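You operate a simulated robot arm through the tools that you are given. There is no shell and no other tool.

You are at the controls of a simulated robot arm. One attempt, no reset.

TASK
Dry the two wettest frames of the wet box in the slots marked TAKES 50 %.
Fine: read the box display; the wettest goes in for two runs, the next wettest for the second run alone; one press of the dry key a run, watched to its end; no frame out in a run.
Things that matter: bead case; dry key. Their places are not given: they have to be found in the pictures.

It is judged by the outcome, as a careful person would: the job done as asked, and still so three seconds after it is handed in. It fails if anything else is knocked over, pushed out of place, dropped, spilled or broken.

THE ROBOT
A 6-joint arm with a two-finger gripper, fixed in place. Base frame: the origin is on the floor under the middle of its stand, x ahead of it, y to its left, z up; the work surface is at about z = 0.9. Readings come in m, degrees, newtons and seconds.
It reaches about 1.572 m from its shoulder. Its first joint turns from -166.0 to 166.0 degrees. Payload 2.45 kg.
The tool frame sits at the grasp point between the pads (the TCP): z along the fingers, y along the line on which they close. The tips reach 0.02 m beyond it. The gripper opens to 0.14 m; its body begins 0.168 m behind the TCP.
Orientation is that of the tool frame in the base frame, as a unit quaternion [x, y, z, w]. With the fingers straight down and closing along the base's y, the tool's x points along the base's -x, its y along +y and its z along -z.

THE INTERFACE
- The arm moves only by the tool jog_arm. Its argument "steps" is a list of rows, each a list of 6 numbers: the shift along the tool's x, y, z in m, then the turn, a rotation vector about the tool's x, y, z in degrees. In form: [[dx, dy, dz, wx, wy, wz], ...]. A call has 1 to 20 rows; each row is the pose to reach, as a shift and turn from the pose commanded when the call began, along the tool's axes at that moment. "claw" is the opening, from 0 (shut) to 1 (fully open), set as the call begins (left out, the last holds). Each row takes 0.2 s and may step no farther than 0.05 m and 8.6 degrees from the row before; otherwise, or with a gripper value out of range, the whole call is refused. Where a pose cannot be reached the arm comes as near as it can. A force on the tool above 90 N (or 10 N above the force at the start of the call, whichever is more), or a blocked arm, ends the call early, and 0.2 s more pass. The fingers move at their own pace (about 0.045 m/s each) and stop on an object; they squeeze with about 39 N. The grip force told is the motor's: it shows also when the fingers shut on nothing. Time passes only in rows, and 0.2 s behind the last, so rows that repeat a pose let the fingers close. The reply holds the time, the measured pose of the TCP, the force on the tool along the base axes, the opening and the grip force, in the units named above and with some noise, with the torque about the TCP (base axes, N m) and any sound that the robot's microphone picked up, and new pictures: "show" is both (left out), scene, wrist or none.
- Cameras (640 x 400 px; columns grow to the right, rows downward): "scene" is fixed at [0.049, 0.6516, 1.56]; the picture's right is [-0.53, -0.85, 0.00], its down [-0.28, 0.17, -0.95] and it looks along [0.80, -0.50, -0.33] (base axes); focal length 374 px, centre (320, 200). "wrist" rides on the gripper at [0.078, 0.011, -0.209] in the tool frame; the picture's right is [-0.14, 0.99, 0.00], its down [-0.92, -0.13, -0.37] and it looks along [-0.37, -0.05, 0.93] (tool axes); focal length 280 px, centre (320, 200).
- locate(camera, pixels): for up to 12 pixels [column, row] of the newest picture of that camera ("zoom" is the newest enlarged one), the place [x, y, z] in the base frame of the surface seen there, good to about 0.002 m. No time passes.
- enlarge(camera, box): a new picture of the part [left, top, right, bottom] of that camera's present view, enlarged. No time passes.
- hand_in(): hands the job in; it is judged then, once.

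Unless the task says otherwise, let go and move clear before handing in.

The tools are called after "Emit:" as a command line: name --pt "numbers of a row" for each row, then --argument value for the rest, lists and objects as JSON in quotes. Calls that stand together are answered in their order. jog_arm: Moves the arm, as the interface text tells. Its arguments: {"type":"object","properties":{"steps":{"type":"array","items":{"type":"array","items":{"type":"number"}}},"claw":{"type":"number"},"show":{"type":"string","enum":["both","scene","wrist","none"]}},"required":["steps"]} The other tools are called the same way: locate (camera, pixels) gives the place of the surface under pixels of a picture; enlarge (camera, box) takes an enlarged picture of a part of a camera's view; hand_in () hands the job in.

At the start:

```text
clock: 0.0
eef_pos: [0.7357, 0.3131, 1.2913]
tcp_rot: [0.0, 1.0, 0.0, 0.0]
wrist_force: [0.6, 0.4, -0.4]
wrist_torque: [-0.03, 0.03, -0.01]
width: 0.1401
grasp_force: 0.1
```

scene: 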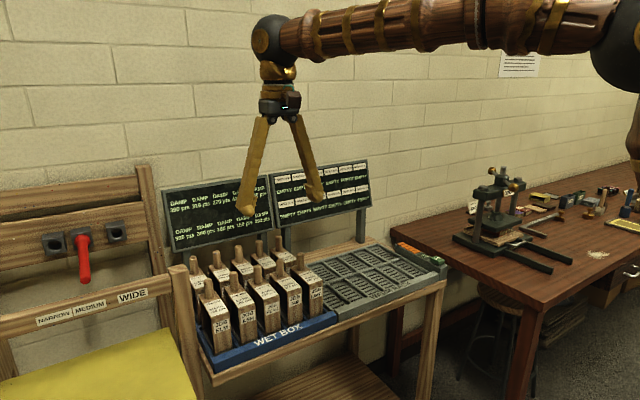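
wrist: 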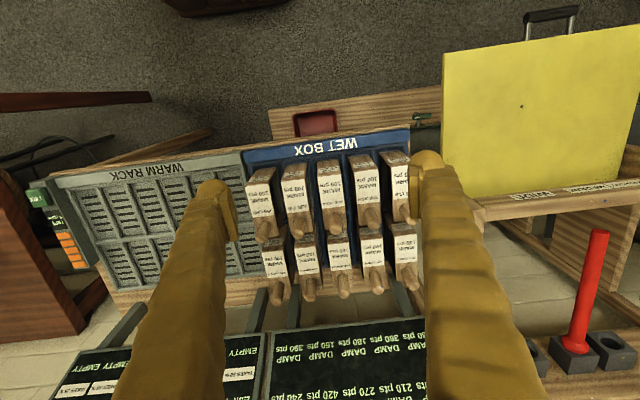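

The scene shows a wet box with ten frames, a display behind it around (220,210), and a warm rack display at (320,190). I'll enlarge the displays and the frames to read them.

Emit:
enlarge --camera "scene" --box '[160, 175, 275, 250]'

Emit:
enlarge --camera "scene" --box '[265, 155, 375, 230]'

Emit:
enlarge --camera "scene" --box '[180, 230, 340, 360]'

Emit:
enlarge --camera "scene" --box '[300, 230, 460, 330]'

Emit:
enlarge --camera "wrist" --box '[230, 130, 430, 310]'

Emit:
enlarge --camera "wrist" --box '[20, 150, 260, 300]'

Emit:
enlarge --camera "wrist" --box '[40, 310, 440, 400]'

Emit:
enlarge --camera "scene" --box '[440, 150, 640, 290]'

Emit:
enlarge --camera "scene" --box '[490, 45, 550, 85]'

```text
5.33 times, centred on (218, 212) of scene
```

zoom: 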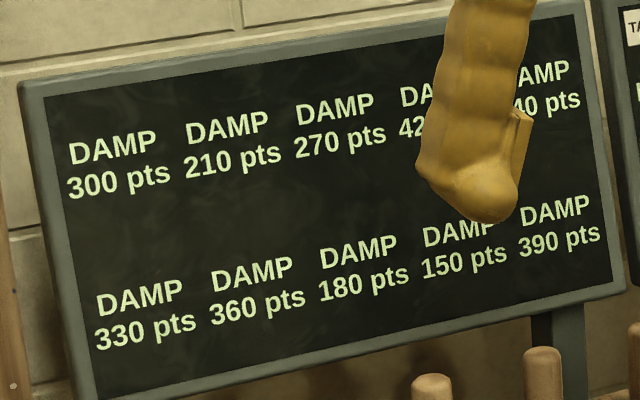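

```text
5.33 times, centred on (320, 192) of scene
```

zoom: 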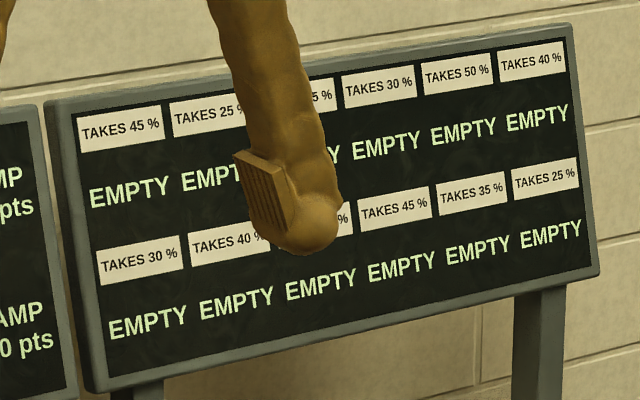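

```text
3.08 times, centred on (260, 295) of scene
```

zoom: 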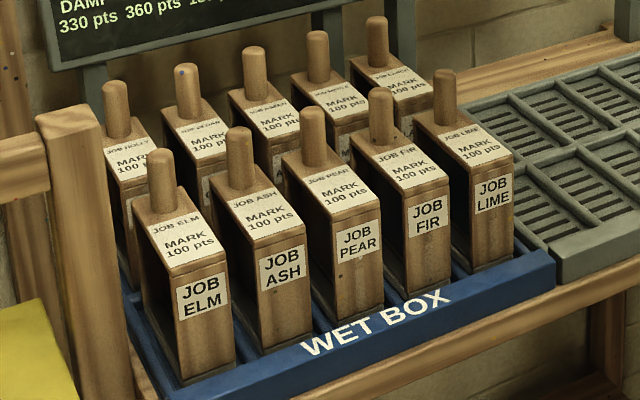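

```text
4.00 times, centred on (380, 280) of scene
```

zoom: 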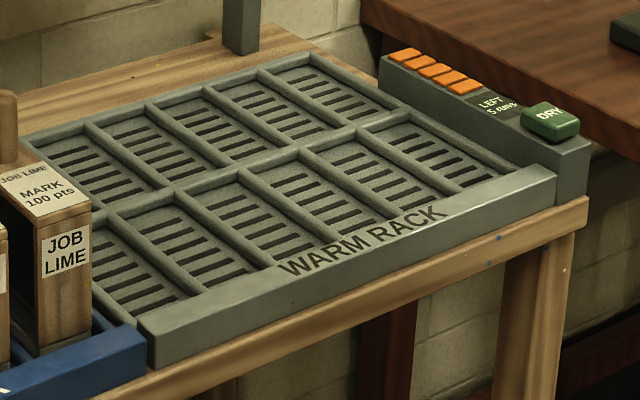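

```text
2.22 times, centred on (330, 220) of wrist
```

zoom: 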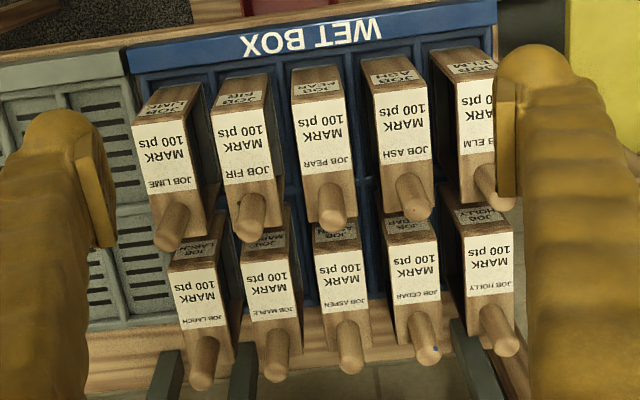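

```text
2.67 times, centred on (140, 225) of wrist
```

zoom: 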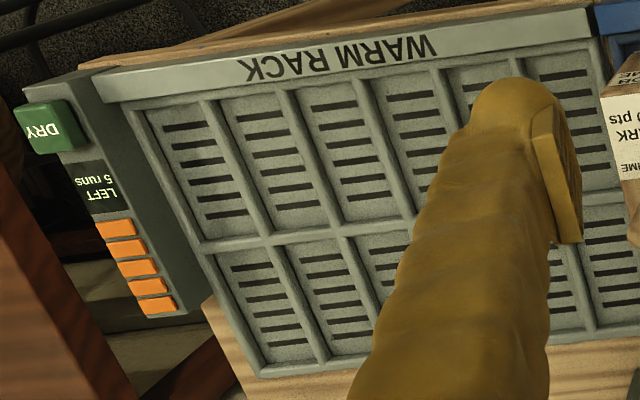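

```text
1.60 times, centred on (240, 355) of wrist
```

zoom: 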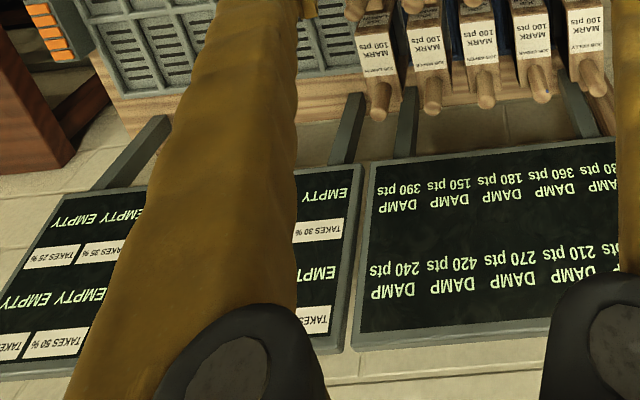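

```text
2.86 times, centred on (540, 220) of scene
```

zoom: 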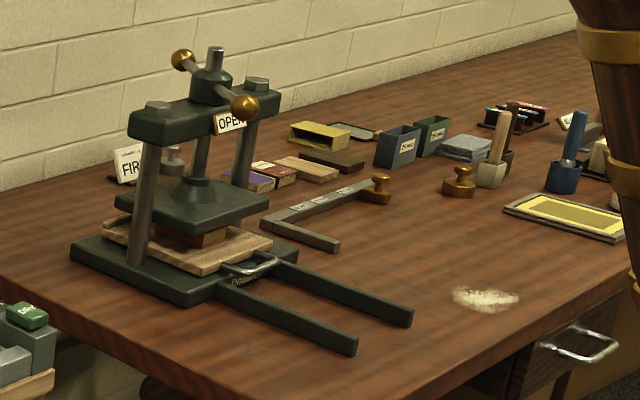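

```text
10.00 times, centred on (520, 65) of scene
```

zoom: 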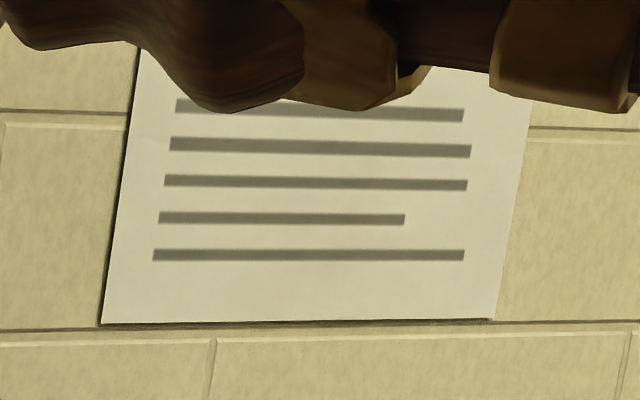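

Readable so far: the damp display's top row is 300/210/270/42?/?40 and its bottom row is 330/360/180/150/390. One of the rack labels is hidden by a finger. I'll measure the key places before moving the arm aside.

Emit:
locate --camera "wrist" --pixels '[[272, 290], [309, 289], [343, 286], [376, 284], [412, 280], [262, 232], [300, 228], [335, 216], [373, 215], [402, 209], [36, 197], [62, 222]]'

Emit:
locate --camera "scene" --pixels '[[437, 260], [425, 256], [404, 246], [330, 330], [440, 275], [310, 318], [230, 355], [265, 330], [245, 305], [219, 300], [283, 258], [293, 290]]'

Emit:
locate --camera "wrist" --pixels '[[246, 155], [409, 130], [60, 180], [105, 288], [200, 160], [90, 200], [220, 350], [340, 370], [250, 170], [290, 168], [400, 155], [330, 162]]'

```text
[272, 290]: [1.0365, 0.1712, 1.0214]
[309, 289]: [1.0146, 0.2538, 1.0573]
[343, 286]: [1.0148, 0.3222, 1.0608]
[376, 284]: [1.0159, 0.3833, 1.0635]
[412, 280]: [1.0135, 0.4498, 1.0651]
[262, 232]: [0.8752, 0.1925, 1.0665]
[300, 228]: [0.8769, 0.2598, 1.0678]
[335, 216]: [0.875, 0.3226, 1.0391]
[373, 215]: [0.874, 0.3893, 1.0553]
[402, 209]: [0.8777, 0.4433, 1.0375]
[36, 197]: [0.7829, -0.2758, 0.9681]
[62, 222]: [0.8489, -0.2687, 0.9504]
```

```text
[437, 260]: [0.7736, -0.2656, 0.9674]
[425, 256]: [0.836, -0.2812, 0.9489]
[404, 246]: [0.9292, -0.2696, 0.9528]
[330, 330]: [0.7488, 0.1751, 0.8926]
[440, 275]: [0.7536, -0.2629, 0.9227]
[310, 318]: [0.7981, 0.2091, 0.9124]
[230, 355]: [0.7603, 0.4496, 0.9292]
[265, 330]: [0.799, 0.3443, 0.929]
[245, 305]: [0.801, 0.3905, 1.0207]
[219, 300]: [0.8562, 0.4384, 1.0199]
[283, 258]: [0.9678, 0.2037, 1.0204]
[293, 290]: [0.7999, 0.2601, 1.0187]
```

```text
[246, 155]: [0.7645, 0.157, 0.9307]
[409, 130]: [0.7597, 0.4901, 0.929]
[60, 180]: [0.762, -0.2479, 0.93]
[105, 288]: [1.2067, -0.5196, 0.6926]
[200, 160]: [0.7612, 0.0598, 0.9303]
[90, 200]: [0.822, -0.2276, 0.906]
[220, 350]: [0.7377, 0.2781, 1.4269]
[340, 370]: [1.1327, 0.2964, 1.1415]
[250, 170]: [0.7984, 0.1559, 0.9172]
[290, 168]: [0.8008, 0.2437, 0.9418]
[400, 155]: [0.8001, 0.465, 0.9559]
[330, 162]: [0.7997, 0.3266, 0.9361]
```

Handles are at x≈0.88 (front row) and x≈1.015 (back row), spaced about 0.065 m in y, and the DRY key is at about (0.775,-0.27,0.968). I'll shift the arm to the right, above the warm rack, to uncover both displays.

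Emit:
jog_arm --pt "0 -0.05 0 0 0 0" --pt "0 -0.1 0 0 0 0" --pt "0 -0.15 0 0 0 0" --pt "0 -0.2 0 0 0 0" --pt "0 -0.25 0 0 0 0" --pt "0 -0.3 0 0 0 0" --pt "0 -0.35 0 0 0 0" --pt "0 -0.4 0 0 0 0" --pt "0 -0.4 0 0 0 0" --show "both"

```text
clock: 2.0
eef_pos: [0.7366, -0.0857, 1.2919]
tcp_rot: [0.0, 1.0, 0.0, 0.0]
wrist_force: [1.0, 0.0, -0.7]
wrist_torque: [0.0, 0.0, 0.02]
width: 0.14
grasp_force: 0.1
```

scene: 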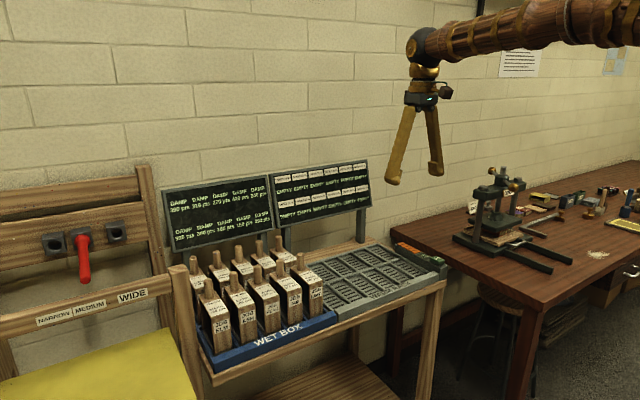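
wrist: 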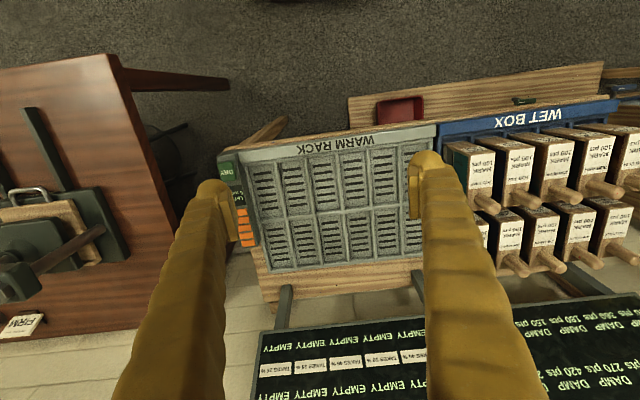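

Both displays are clear now at (220,210) and (320,190). I'll enlarge them and the rack from the wrist.

Emit:
enlarge --camera "scene" --box '[160, 170, 275, 245]'

Emit:
enlarge --camera "scene" --box '[265, 155, 375, 230]'

Emit:
enlarge --camera "wrist" --box '[210, 120, 440, 280]'

Emit:
enlarge --camera "scene" --box '[380, 230, 460, 285]'

Emit:
locate --camera "wrist" --pixels '[[277, 193], [300, 190], [329, 187], [357, 184], [384, 182], [411, 180], [275, 242], [302, 240], [332, 237], [360, 234], [387, 232], [415, 230]]'

Emit:
locate --camera "wrist" --pixels '[[263, 196], [287, 191], [314, 188], [343, 186], [370, 184], [398, 182], [343, 212], [343, 260], [343, 158], [343, 145], [226, 168], [245, 228]]'

```text
5.33 times, centred on (218, 208) of scene
```

zoom: 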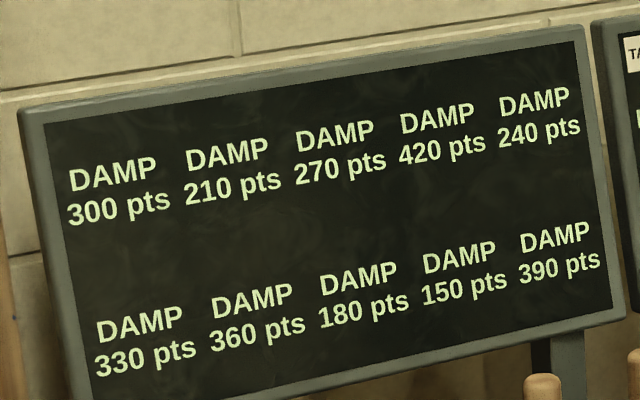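

```text
5.33 times, centred on (320, 192) of scene
```

zoom: 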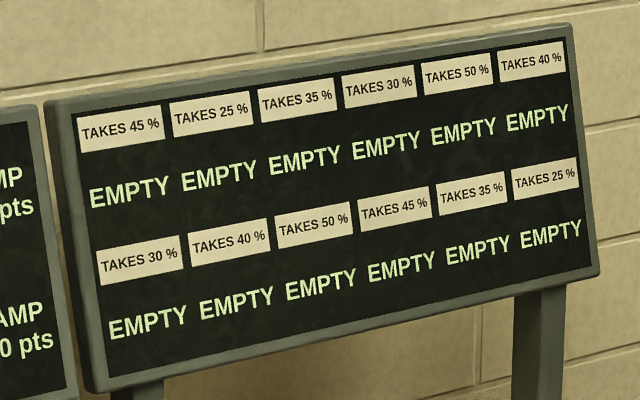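

```text
2.50 times, centred on (325, 200) of wrist
```

zoom: 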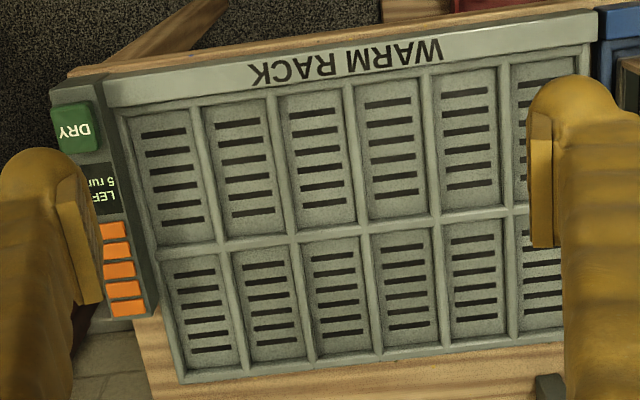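

```text
7.27 times, centred on (420, 258) of scene
```

zoom: 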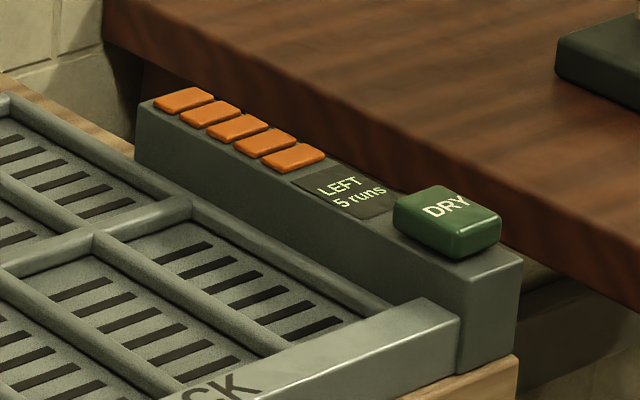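

```text
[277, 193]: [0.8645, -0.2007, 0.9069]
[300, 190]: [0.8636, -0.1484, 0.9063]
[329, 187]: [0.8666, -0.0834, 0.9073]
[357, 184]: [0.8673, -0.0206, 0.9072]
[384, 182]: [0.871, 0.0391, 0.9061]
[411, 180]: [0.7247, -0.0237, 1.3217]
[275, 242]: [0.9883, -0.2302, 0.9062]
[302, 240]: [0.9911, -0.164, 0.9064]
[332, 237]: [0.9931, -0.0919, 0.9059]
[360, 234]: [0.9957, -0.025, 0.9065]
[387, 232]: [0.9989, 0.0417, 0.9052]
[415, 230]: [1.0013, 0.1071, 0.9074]
```

```text
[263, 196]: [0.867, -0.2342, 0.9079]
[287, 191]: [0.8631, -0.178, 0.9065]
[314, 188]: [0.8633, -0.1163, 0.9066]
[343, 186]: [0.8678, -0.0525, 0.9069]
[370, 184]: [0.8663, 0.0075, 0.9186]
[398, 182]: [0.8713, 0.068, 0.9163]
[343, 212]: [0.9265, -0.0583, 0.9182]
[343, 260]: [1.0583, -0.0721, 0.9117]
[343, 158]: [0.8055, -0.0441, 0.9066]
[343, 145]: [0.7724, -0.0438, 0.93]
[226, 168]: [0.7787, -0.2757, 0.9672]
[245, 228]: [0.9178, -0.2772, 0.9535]
```

The displays read: box top row 300/210/270/420/240 and bottom row 330/360/180/150/390. The rack's TAKES 50 % slots are top row fifth and bottom row third. Next I'll measure the frame geometry in enlarged views.

Emit:
enlarge --camera "scene" --box '[230, 225, 340, 325]'

Emit:
enlarge --camera "wrist" --box '[440, 120, 640, 280]'

```text
4.00 times, centred on (285, 275) of scene
```

zoom: 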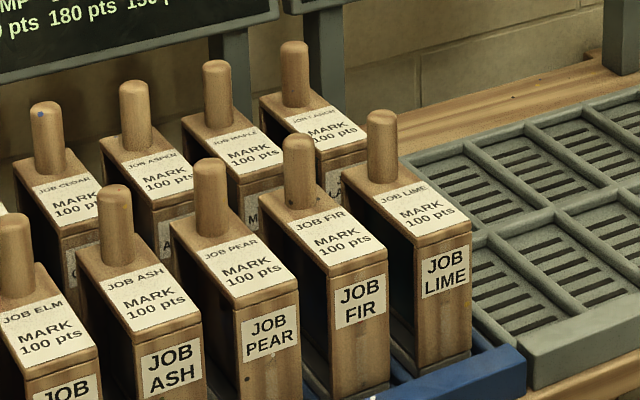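

```text
2.50 times, centred on (540, 200) of wrist
```

zoom: 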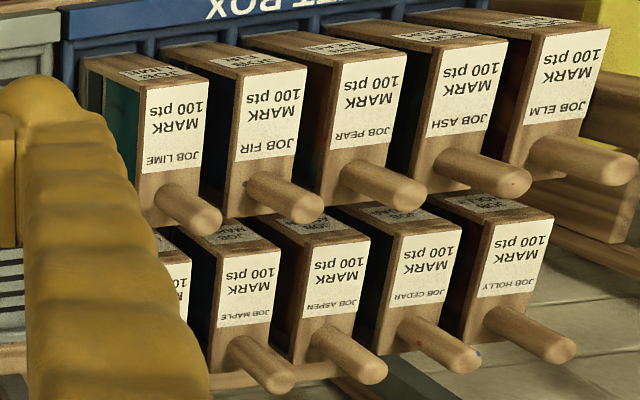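

The frames are hollow-sided with vertical wooden handles toward the back of each top, so the handle is what to grip. I'll measure the LIME and MAPLE corners in the zoom.

Emit:
locate --camera "zoom" --pixels '[[208, 222], [300, 210], [410, 195], [515, 180], [620, 170], [280, 380], [372, 372], [465, 357], [560, 350], [190, 200], [150, 230], [142, 90]]'

Emit:
enlarge --camera "scene" --box '[230, 225, 340, 325]'

```text
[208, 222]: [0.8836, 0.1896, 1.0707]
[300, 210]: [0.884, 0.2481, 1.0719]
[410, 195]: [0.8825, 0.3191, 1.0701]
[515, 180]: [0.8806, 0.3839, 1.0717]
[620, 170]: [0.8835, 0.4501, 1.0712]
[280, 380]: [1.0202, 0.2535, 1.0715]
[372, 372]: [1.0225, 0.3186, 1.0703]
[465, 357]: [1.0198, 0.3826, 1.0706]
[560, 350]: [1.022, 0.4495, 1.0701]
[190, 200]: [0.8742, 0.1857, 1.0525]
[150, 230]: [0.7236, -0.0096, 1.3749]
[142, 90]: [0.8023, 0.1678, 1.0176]
```

```text
4.00 times, centred on (285, 275) of scene
```

zoom: 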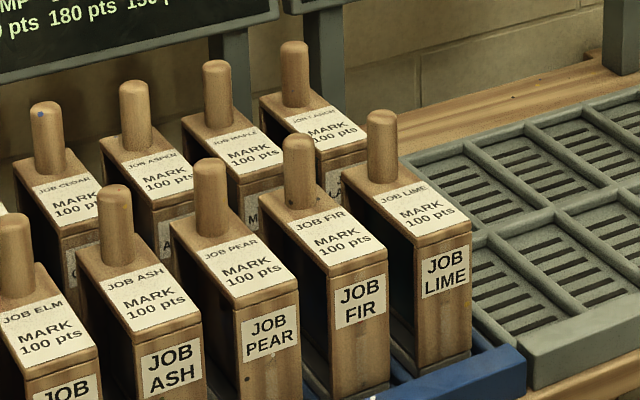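

Emit:
locate --camera "zoom" --pixels '[[381, 112], [381, 150], [369, 150], [396, 150], [384, 181], [470, 235], [416, 252], [342, 172], [405, 165], [443, 372], [418, 368], [470, 350]]'

Emit:
locate --camera "zoom" --pixels '[[216, 62], [216, 95], [206, 95], [229, 95], [218, 122], [283, 160], [240, 175], [182, 120], [235, 115], [294, 42], [135, 82], [48, 103]]'

Emit:
locate --camera "scene" --pixels '[[335, 255], [350, 251], [362, 247], [375, 242], [331, 264], [371, 259], [351, 265], [412, 268], [384, 262], [400, 258], [330, 290], [340, 300]]'

```text
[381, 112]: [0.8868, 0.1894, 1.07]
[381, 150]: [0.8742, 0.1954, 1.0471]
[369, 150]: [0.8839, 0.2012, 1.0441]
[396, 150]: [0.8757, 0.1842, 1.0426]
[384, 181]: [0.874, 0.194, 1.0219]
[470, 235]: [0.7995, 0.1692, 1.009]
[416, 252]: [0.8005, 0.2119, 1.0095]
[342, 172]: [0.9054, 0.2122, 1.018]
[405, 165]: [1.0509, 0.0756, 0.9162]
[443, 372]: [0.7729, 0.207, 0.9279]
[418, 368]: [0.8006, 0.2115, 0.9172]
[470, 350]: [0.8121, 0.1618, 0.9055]
```

```text
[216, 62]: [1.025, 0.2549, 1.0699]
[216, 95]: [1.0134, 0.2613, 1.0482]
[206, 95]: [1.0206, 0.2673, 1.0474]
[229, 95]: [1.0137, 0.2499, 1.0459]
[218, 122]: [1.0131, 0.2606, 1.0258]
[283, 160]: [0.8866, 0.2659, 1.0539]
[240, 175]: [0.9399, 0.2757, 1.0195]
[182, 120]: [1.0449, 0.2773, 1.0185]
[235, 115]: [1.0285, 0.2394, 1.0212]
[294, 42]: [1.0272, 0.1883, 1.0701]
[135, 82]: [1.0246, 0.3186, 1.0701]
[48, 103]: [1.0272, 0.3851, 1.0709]
```

```text
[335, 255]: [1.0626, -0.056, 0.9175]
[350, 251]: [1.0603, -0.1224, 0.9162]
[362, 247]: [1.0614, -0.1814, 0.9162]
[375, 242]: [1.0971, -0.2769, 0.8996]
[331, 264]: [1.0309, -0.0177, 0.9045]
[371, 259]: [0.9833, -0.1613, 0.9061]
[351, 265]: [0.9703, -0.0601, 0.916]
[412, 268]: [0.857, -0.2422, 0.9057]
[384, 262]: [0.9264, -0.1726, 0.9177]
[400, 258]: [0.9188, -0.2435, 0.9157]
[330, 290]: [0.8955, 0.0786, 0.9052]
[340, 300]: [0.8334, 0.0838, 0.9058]
```

LIME's body spans x 0.80–0.905 and y 0.169–0.212, with its handle axis at (0.883, 0.190); MAPLE's handle is at about (1.0225, 0.255), top z 1.071. Now I'll measure the rack ribs, the slot edges, and the clearance to the display panels.

Emit:
enlarge --camera "wrist" --box '[240, 140, 400, 240]'

Emit:
locate --camera "scene" --pixels '[[165, 195], [175, 250], [267, 177], [276, 225], [272, 175], [368, 162], [370, 206], [285, 226], [290, 240], [365, 225], [235, 240], [200, 195]]'

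```text
4.00 times, centred on (320, 190) of wrist
```

zoom: 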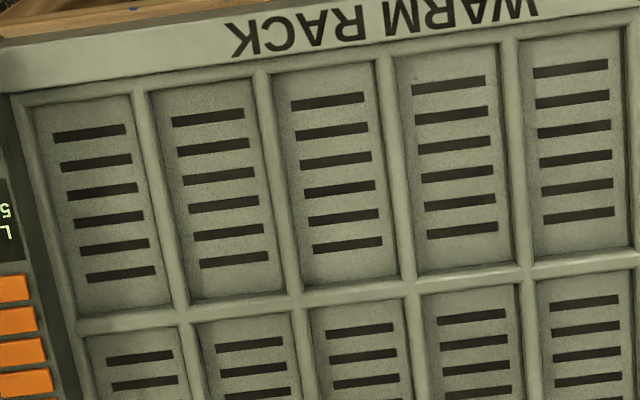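

```text
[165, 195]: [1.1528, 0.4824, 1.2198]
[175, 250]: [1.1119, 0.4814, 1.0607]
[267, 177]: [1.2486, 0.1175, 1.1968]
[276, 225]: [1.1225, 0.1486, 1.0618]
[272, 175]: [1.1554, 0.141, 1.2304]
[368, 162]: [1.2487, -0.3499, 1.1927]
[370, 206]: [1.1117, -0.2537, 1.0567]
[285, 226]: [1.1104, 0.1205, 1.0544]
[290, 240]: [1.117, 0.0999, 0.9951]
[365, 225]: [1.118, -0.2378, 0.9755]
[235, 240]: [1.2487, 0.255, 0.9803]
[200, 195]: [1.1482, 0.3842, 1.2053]
```

Emit:
locate --camera "zoom" --pixels '[[47, 200], [162, 200], [280, 190], [402, 180], [518, 160], [635, 150], [297, 300], [412, 282], [526, 272], [186, 315], [80, 325], [400, 50]]'

Emit:
locate --camera "zoom" --pixels '[[171, 190], [268, 180], [292, 180], [389, 170], [412, 165], [509, 150], [470, 50], [470, 38], [472, 264], [476, 290], [340, 70], [355, 283]]'

Emit:
enlarge --camera "wrist" --box '[250, 190, 410, 290]'

```text
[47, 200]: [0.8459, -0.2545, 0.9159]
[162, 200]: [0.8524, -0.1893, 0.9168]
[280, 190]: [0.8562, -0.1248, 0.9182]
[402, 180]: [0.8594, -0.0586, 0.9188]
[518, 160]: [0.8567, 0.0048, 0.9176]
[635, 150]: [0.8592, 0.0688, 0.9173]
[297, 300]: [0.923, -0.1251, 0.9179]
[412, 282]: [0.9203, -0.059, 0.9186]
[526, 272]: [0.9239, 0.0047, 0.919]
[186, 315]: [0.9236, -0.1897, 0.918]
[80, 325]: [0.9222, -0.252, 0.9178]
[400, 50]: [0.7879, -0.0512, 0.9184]
```

```text
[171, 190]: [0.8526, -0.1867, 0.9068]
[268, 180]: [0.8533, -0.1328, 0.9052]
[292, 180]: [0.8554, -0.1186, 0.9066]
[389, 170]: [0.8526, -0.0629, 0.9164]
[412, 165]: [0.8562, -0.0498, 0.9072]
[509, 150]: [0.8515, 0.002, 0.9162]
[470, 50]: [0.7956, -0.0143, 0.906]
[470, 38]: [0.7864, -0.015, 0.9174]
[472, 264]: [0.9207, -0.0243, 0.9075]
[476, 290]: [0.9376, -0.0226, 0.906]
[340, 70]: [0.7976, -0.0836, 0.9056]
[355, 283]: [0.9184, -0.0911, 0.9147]
```

```text
4.00 times, centred on (330, 240) of wrist
```

zoom: 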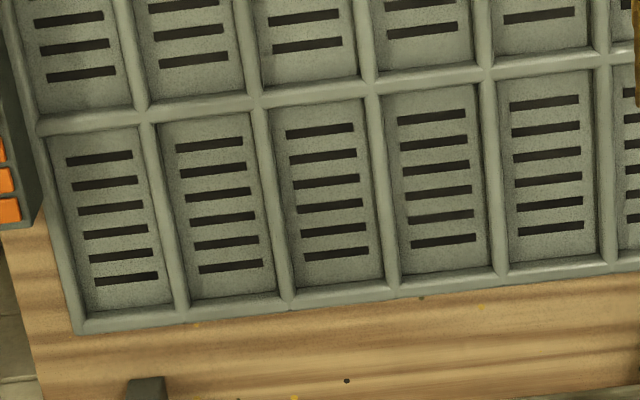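

Emit:
locate --camera "zoom" --pixels '[[206, 120], [207, 108], [228, 292], [230, 300], [162, 200], [170, 250], [264, 150], [278, 250], [283, 288], [190, 310], [120, 220], [438, 270]]'

```text
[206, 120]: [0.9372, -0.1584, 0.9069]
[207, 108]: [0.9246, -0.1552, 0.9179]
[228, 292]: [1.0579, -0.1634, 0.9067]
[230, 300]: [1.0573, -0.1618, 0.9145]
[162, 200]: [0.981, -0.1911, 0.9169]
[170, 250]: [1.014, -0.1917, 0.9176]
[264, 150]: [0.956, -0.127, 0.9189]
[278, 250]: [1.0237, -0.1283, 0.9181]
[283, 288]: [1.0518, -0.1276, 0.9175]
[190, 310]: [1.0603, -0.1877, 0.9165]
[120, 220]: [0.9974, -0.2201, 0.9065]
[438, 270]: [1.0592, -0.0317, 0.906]
```

The rack columns are centred at y ≈ 0.103, 0.038, -0.027, -0.092, -0.157, -0.222, and the rows at x ≈ 0.857 and 0.994, in the same layout as its display. I'll move above the frame in the back row, fourth place (MAPLE, matching the 420 pts cell), with the gripper turned to close along x and opened narrowly.

Emit:
jog_arm --pt "-0.026 0.031 0 0 0 -8.2" --pt "-0.052 0.062 0 0 0 -16.4" --pt "-0.078 0.093 0 0 0 -24.5" --pt "-0.104 0.124 0 0 0 -32.7" --pt "-0.13 0.155 0 0 0 -40.9" --pt "-0.156 0.186 0 0 0 -49.1" --pt "-0.182 0.217 0 0 0 -57.3" --pt "-0.208 0.248 0 0 0 -65.5" --pt "-0.234 0.279 0 0 0 -73.6" --pt "-0.26 0.31 0 0 0 -81.8" --pt "-0.2859 0.3405 0 0 0 -90" --pt "-0.2859 0.3405 0 0 0 -90" --pt "-0.2859 0.3405 0 0 0 -90" --claw 0.4 --show "both"

```text
clock: 4.8
eef_pos: [1.0207, 0.2539, 1.2913]
tcp_rot: [0.708, -0.706, 0.0, 0.0]
wrist_force: [-0.9, -0.6, 0.3]
wrist_torque: [-0.01, -0.02, 0.01]
width: 0.0562
grasp_force: 0.0
```

scene: 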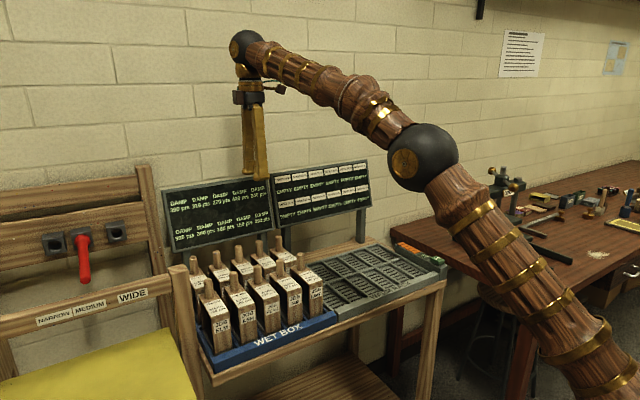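
wrist: 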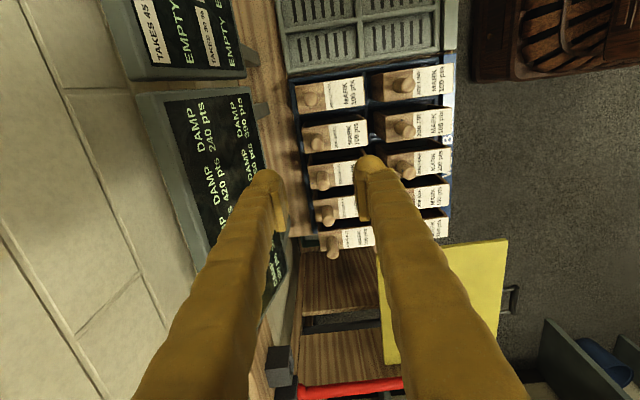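

The gripper is above MAPLE, with its tips straddling in x. I'll come down to just above the handle top (TCP about z 1.11) and check the alignment.

Emit:
jog_arm --pt "-0.001 -0.0015 0.045 0 0 0" --pt "-0.001 -0.0015 0.09 0 0 0" --pt "-0.001 -0.0015 0.135 0 0 0" --pt "-0.001 -0.0015 0.17 0 0 0" --pt "-0.001 -0.0015 0.18 0 0 0" --pt "-0.001 -0.0015 0.18 0 0 0" --show "both"

```text
clock: 6.2
eef_pos: [1.0215, 0.2556, 1.1112]
tcp_rot: [0.707, -0.707, 0.0, 0.0]
wrist_force: [-0.1, -0.2, -0.6]
wrist_torque: [0.0, -0.03, 0.04]
width: 0.0558
grasp_force: 0.0
```

scene: 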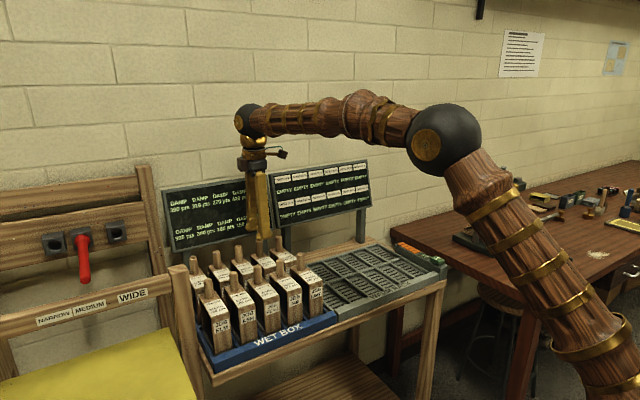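
wrist: 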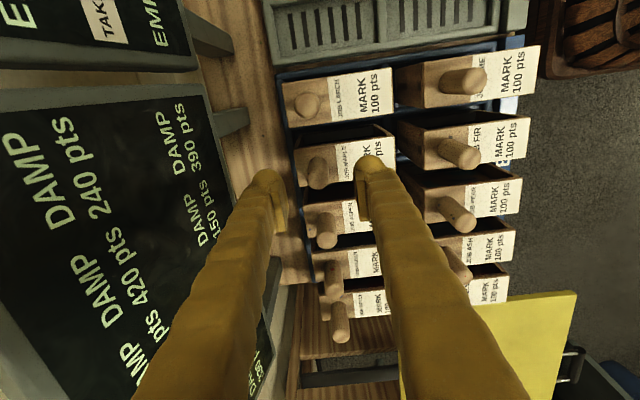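

MAPLE's handle top at (318,170) appears between the finger tips. I'll enlarge both views before going lower.

Emit:
enlarge --camera "wrist" --box '[240, 110, 400, 250]'

Emit:
enlarge --camera "scene" --box '[220, 190, 320, 270]'

Emit:
locate --camera "wrist" --pixels '[[315, 172], [318, 165], [318, 180], [306, 100], [326, 228], [270, 190], [370, 170]]'

```text
2.86 times, centred on (320, 180) of wrist
```

zoom: 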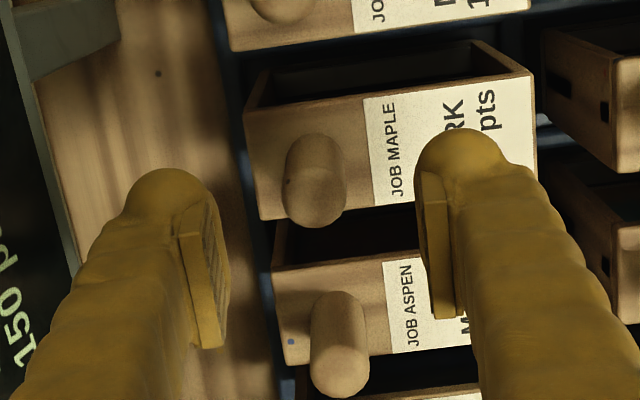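

```text
5.00 times, centred on (270, 230) of scene
```

zoom: 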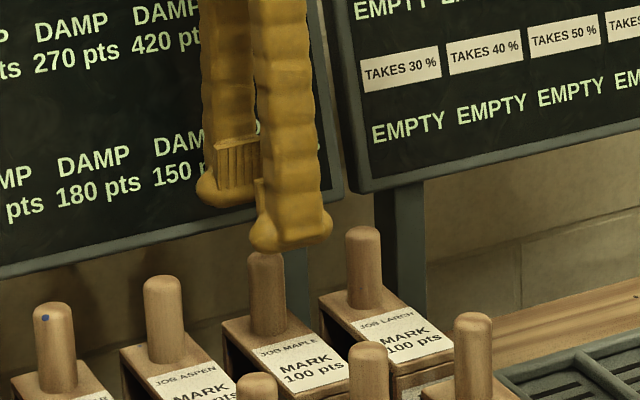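

```text
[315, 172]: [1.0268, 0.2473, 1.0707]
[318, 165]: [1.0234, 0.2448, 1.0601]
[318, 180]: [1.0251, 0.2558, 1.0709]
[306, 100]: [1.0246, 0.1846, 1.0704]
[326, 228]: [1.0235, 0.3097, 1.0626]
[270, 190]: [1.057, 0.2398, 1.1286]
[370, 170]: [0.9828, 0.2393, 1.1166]
```

The handle axis (1.023, 0.255) lies midway between the pads. I'll descend to TCP z≈1.048, leaving the tips about 8 mm above the frame top, then close.

Emit:
jog_arm --pt "0 -0.001 0.02 0 0 0" --pt "0 -0.001 0.04 0 0 0" --pt "0 -0.001 0.055 0 0 0" --pt "0 -0.001 0.063 0 0 0" --pt "0 -0.001 0.063 0 0 0" --show "both"

```text
clock: 7.4
eef_pos: [1.0238, 0.2545, 1.0501]
tcp_rot: [-0.707, 0.707, 0.0, 0.0]
wrist_force: [0.8, -0.1, -0.2]
wrist_torque: [-0.02, 0.02, 0.0]
width: 0.0561
grasp_force: 0.0
```

scene: 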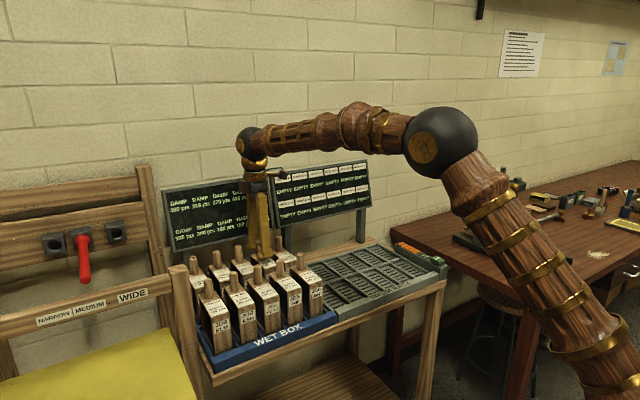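
wrist: 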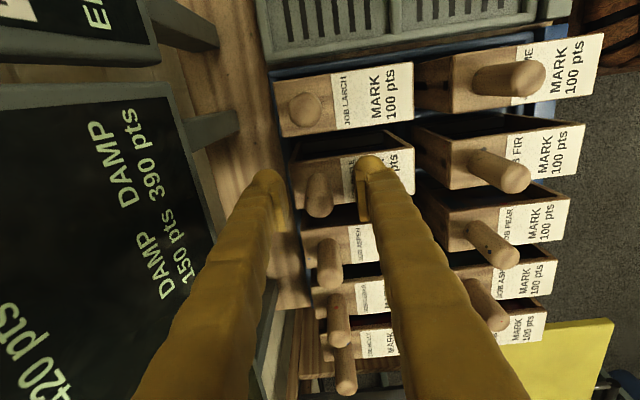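

The handle at (318,195) is between the pads and there is no contact force. I'll close the gripper without moving.

Emit:
jog_arm --pt "0 0 0.002 0 0 0" --pt "0 0 0.002 0 0 0" --pt "0 0 0.002 0 0 0" --pt "0 0 0.002 0 0 0" --pt "0 0 0.002 0 0 0" --pt "0 0 0.002 0 0 0" --claw 0.0 --show "wrist"

```text
clock: 8.8
eef_pos: [1.0244, 0.2538, 1.0461]
tcp_rot: [-0.707, 0.707, 0.0, -0.001]
wrist_force: [-0.2, -0.9, 0.1]
wrist_torque: [0.0, 0.0, 0.02]
width: 0.0205
grasp_force: 38.8
```

wrist: 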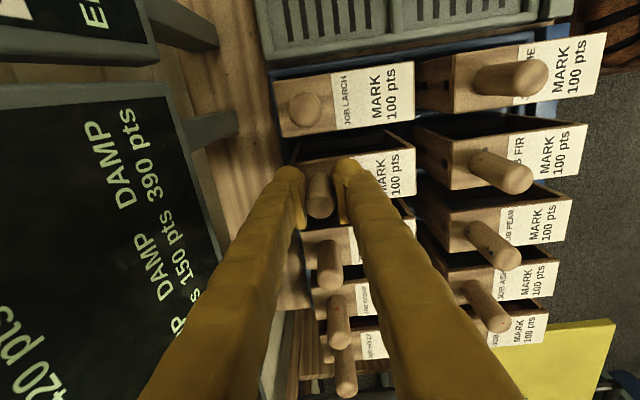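

The grip holds at 0.0205 m and 38.8 N. I'll lift slowly by 0.06 m and check that the cell reading 420 goes EMPTY.

Emit:
jog_arm --pt "0 0 -0.005 0 0 0" --pt "0 0 -0.015 0 0 0" --pt "0 0 -0.027 0 0 0" --pt "0 0 -0.04 0 0 0" --pt "0 0 -0.052 0 0 0" --pt "0 0 -0.06 0 0 0" --pt "0 0 -0.06 0 0 0" --show "both"

```text
clock: 10.4
eef_pos: [1.0237, 0.2546, 1.1075]
tcp_rot: [0.707, -0.707, 0.0, 0.0]
wrist_force: [-0.2, 0.8, -2.2]
wrist_torque: [-0.04, -0.05, 0.02]
width: 0.0203
grasp_force: 39.5
```

scene: 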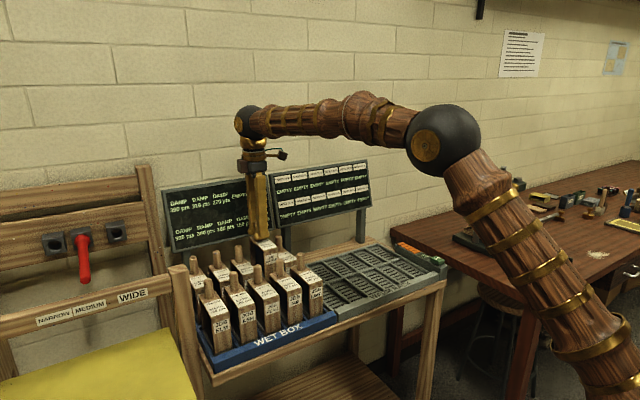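
wrist: 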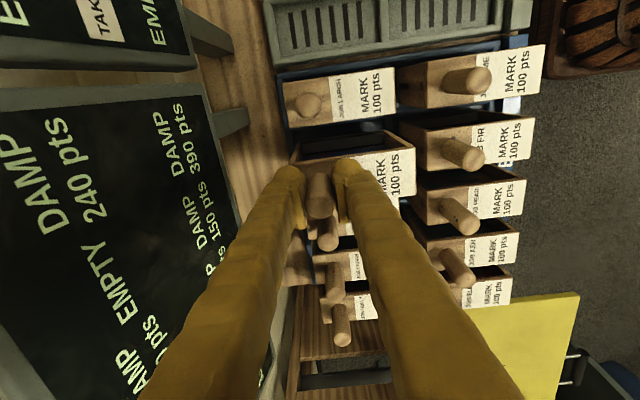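

The 420 cell now reads EMPTY, so MAPLE is the wettest and the display layout matches the box. I'll lift higher to clear LARCH's handle and carry it straight along -y to above rack column 5, back row.

Emit:
jog_arm --pt "0 0 -0.03 0 0 0" --pt "0 0 -0.065 0 0 0" --pt "0 0 -0.1 0 0 0" --pt "0 0 -0.135 0 0 0" --pt "0 0 -0.135 0 0 0" --pt "0.02 0 -0.135 0 0 0" --pt "0.06 0 -0.135 0 0 0" --pt "0.1 0 -0.135 0 0 0" --pt "0.14 0 -0.135 0 0 0" --pt "0.18 0 -0.135 0 0 0" --pt "0.22 0 -0.135 0 0 0" --pt "0.26 0 -0.135 0 0 0" --pt "0.3 0 -0.135 0 0 0" --pt "0.34 0 -0.135 0 0 0" --pt "0.38 0 -0.135 0 0 0" --pt "0.402 0 -0.135 0 0 0" --pt "0.4117 0 -0.135 0 0 0" --pt "0.4117 0 -0.135 0 0 0" --pt "0.4117 0 -0.135 0 0 0" --show "both"

```text
clock: 14.4
eef_pos: [1.0255, -0.1564, 1.2427]
tcp_rot: [-0.707, 0.708, 0.0, 0.0]
wrist_force: [0.1, 0.6, -0.6]
wrist_torque: [-0.01, -0.01, 0.0]
width: 0.0203
grasp_force: 38.9
```

scene: 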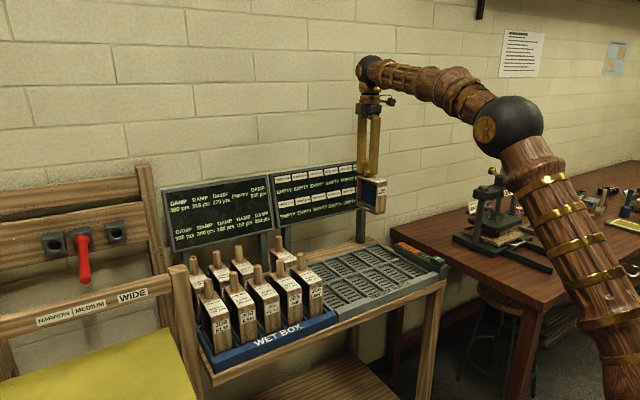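
wrist: 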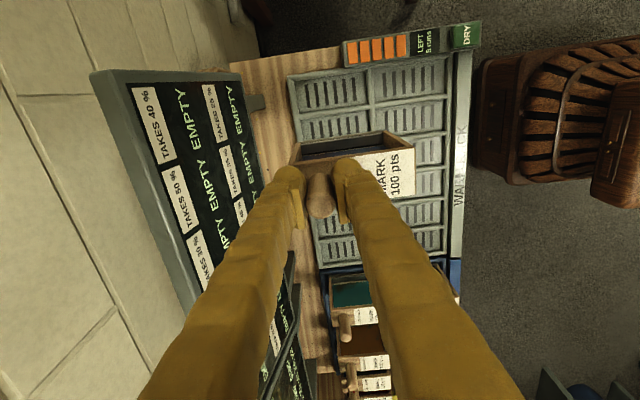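

MAPLE now hangs above the rack, around (373,195). I'll check its tilt and its place relative to the slot before lowering.

Emit:
enlarge --camera "scene" --box '[340, 130, 460, 300]'

Emit:
enlarge --camera "wrist" --box '[270, 80, 430, 230]'

Emit:
locate --camera "scene" --pixels '[[361, 180], [386, 182], [360, 207], [374, 213], [385, 190], [362, 195]]'

Emit:
locate --camera "wrist" --pixels '[[290, 144], [382, 131], [415, 190], [296, 168], [414, 148], [320, 190]]'

```text
2.35 times, centred on (400, 215) of scene
```

zoom: 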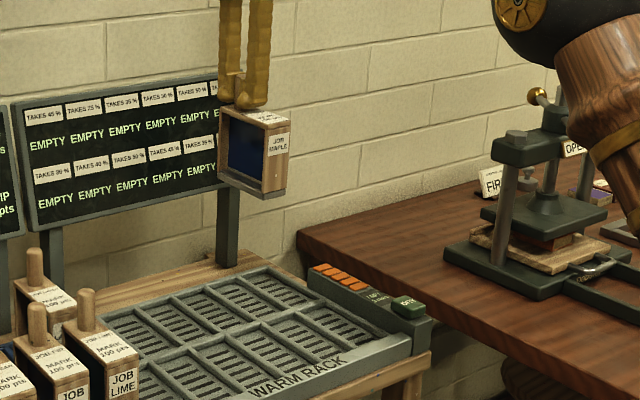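

```text
2.67 times, centred on (350, 155) of wrist
```

zoom: 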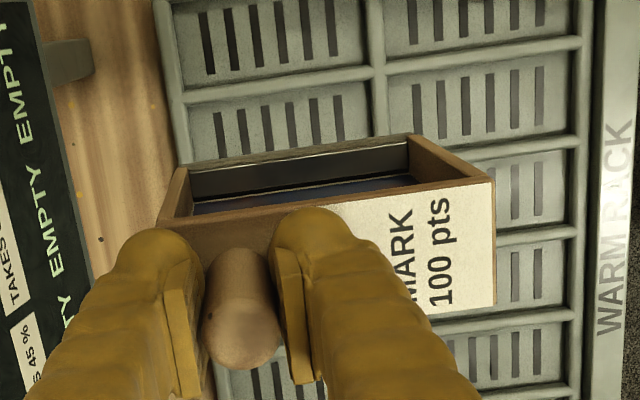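

```text
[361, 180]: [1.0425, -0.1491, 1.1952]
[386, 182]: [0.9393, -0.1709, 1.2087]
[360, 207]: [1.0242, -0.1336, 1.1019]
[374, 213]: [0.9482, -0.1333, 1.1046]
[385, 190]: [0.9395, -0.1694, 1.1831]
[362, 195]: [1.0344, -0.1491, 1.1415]
```

```text
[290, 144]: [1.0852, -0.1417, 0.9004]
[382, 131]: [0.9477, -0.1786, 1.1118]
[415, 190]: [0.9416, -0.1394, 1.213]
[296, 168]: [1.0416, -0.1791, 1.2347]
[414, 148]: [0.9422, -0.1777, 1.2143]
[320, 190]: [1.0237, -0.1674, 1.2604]
```

The body hangs level at y -0.178…-0.134 and x 0.94…1.045, centred in the slot (y -0.184…-0.130, x 0.931…1.057). I'll lower it to about 2.5 cm above the slot floor and check again.

Emit:
jog_arm --pt "0.0005 -0.001 0.03 0 0 0" --pt "0.0005 -0.001 0.065 0 0 0" --pt "0.0005 -0.001 0.1 0 0 0" --pt "0.0005 -0.001 0.135 0 0 0" --pt "0.0005 -0.001 0.16 0 0 0" --pt "0.0005 -0.001 0.17 0 0 0" --pt "0.0005 -0.001 0.17 0 0 0" --show "both"

```text
clock: 16.0
eef_pos: [1.0254, -0.1578, 1.0715]
tcp_rot: [-0.707, 0.707, -0.001, 0.0]
wrist_force: [-0.1, 0.4, -1.6]
wrist_torque: [-0.03, -0.04, 0.03]
width: 0.0205
grasp_force: 39.0
```

scene: 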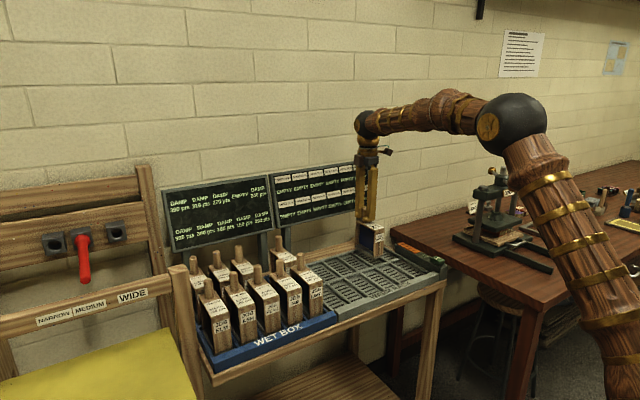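
wrist: 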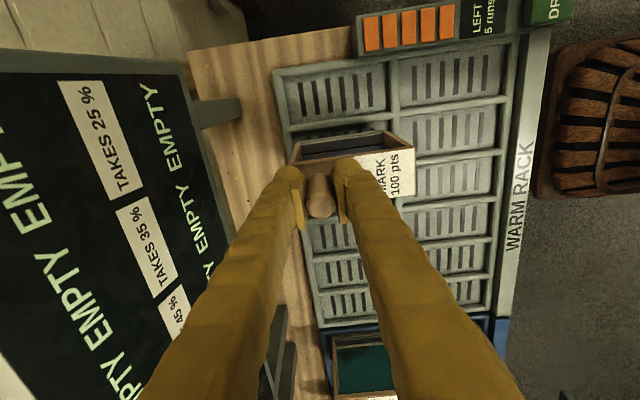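

Emit:
enlarge --camera "scene" --box '[330, 190, 450, 290]'

Emit:
enlarge --camera "wrist" --box '[270, 80, 430, 230]'

```text
4.00 times, centred on (390, 240) of scene
```

zoom: 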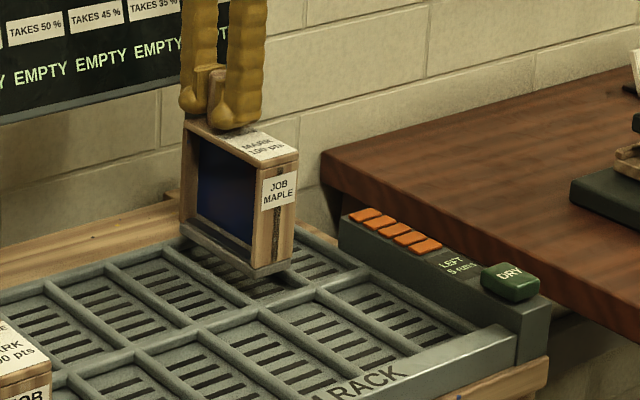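

```text
2.67 times, centred on (350, 155) of wrist
```

zoom: 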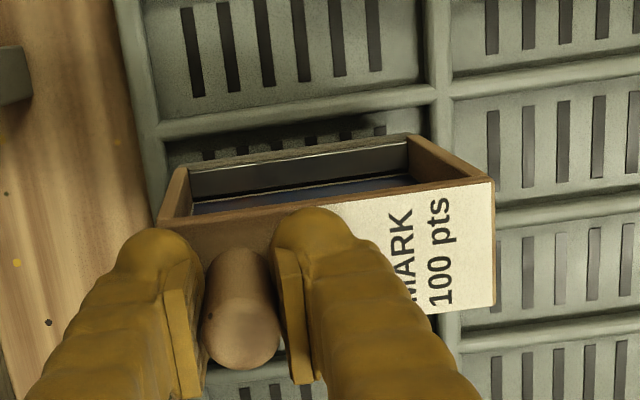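

MAPLE is over the second-to-last back slot with one free column to its right, as intended. I'll lower it gently to the floor height.

Emit:
jog_arm --pt "0 0 0.006 0 0 0" --pt "0 0 0.012 0 0 0" --pt "0 0 0.018 0 0 0" --pt "0 0 0.022 0 0 0" --pt "0 0 0.0245 0 0 0" --pt "0 0 0.0245 0 0 0" --show "both"

```text
clock: 17.4
eef_pos: [1.0244, -0.1576, 1.0478]
tcp_rot: [0.707, -0.707, 0.0, 0.0]
wrist_force: [1.5, 0.8, 4.6]
wrist_torque: [0.0, 0.14, -0.03]
width: 0.0201
grasp_force: 38.9
```

scene: 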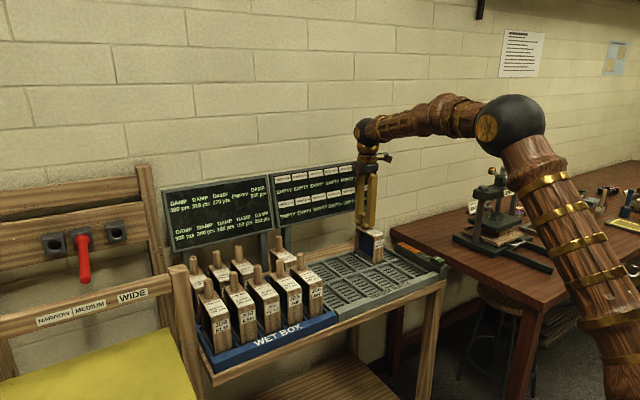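
wrist: 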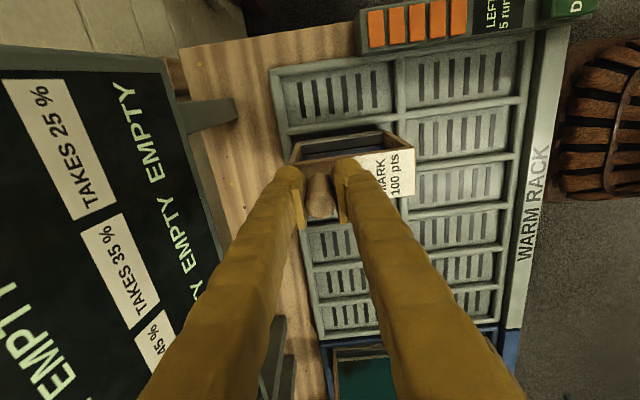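

A 4.6 N upward force shows the frame has touched down at z 1.048. I'll check that it is seated between the ribs.

Emit:
enlarge --camera "scene" --box '[330, 200, 430, 280]'

Emit:
enlarge --camera "wrist" --box '[270, 80, 430, 230]'

Emit:
enlarge --camera "scene" --box '[265, 155, 375, 230]'

```text
5.00 times, centred on (380, 240) of scene
```

zoom: 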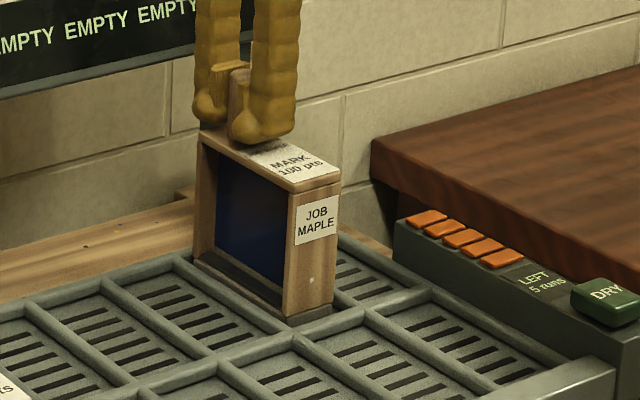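

```text
2.67 times, centred on (350, 155) of wrist
```

zoom: 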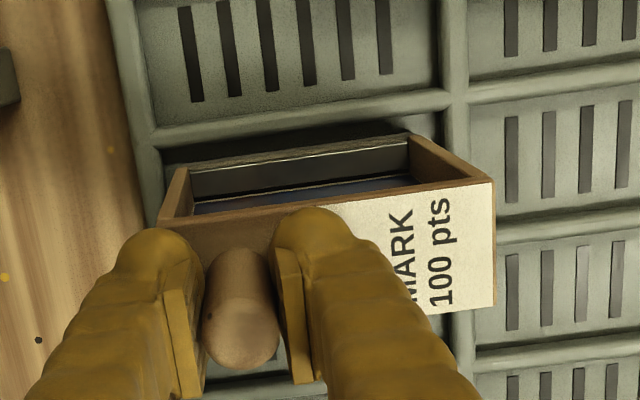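

```text
5.33 times, centred on (320, 192) of scene
```

zoom: 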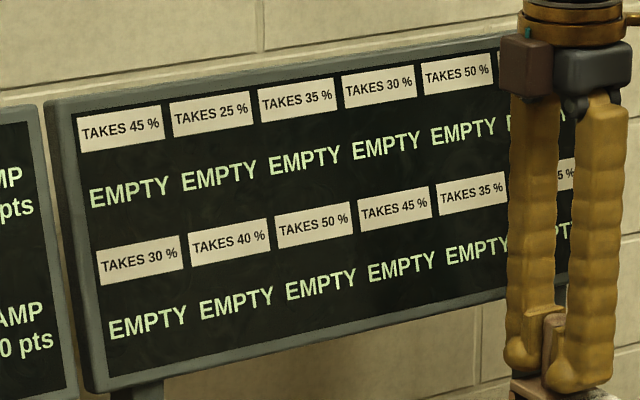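

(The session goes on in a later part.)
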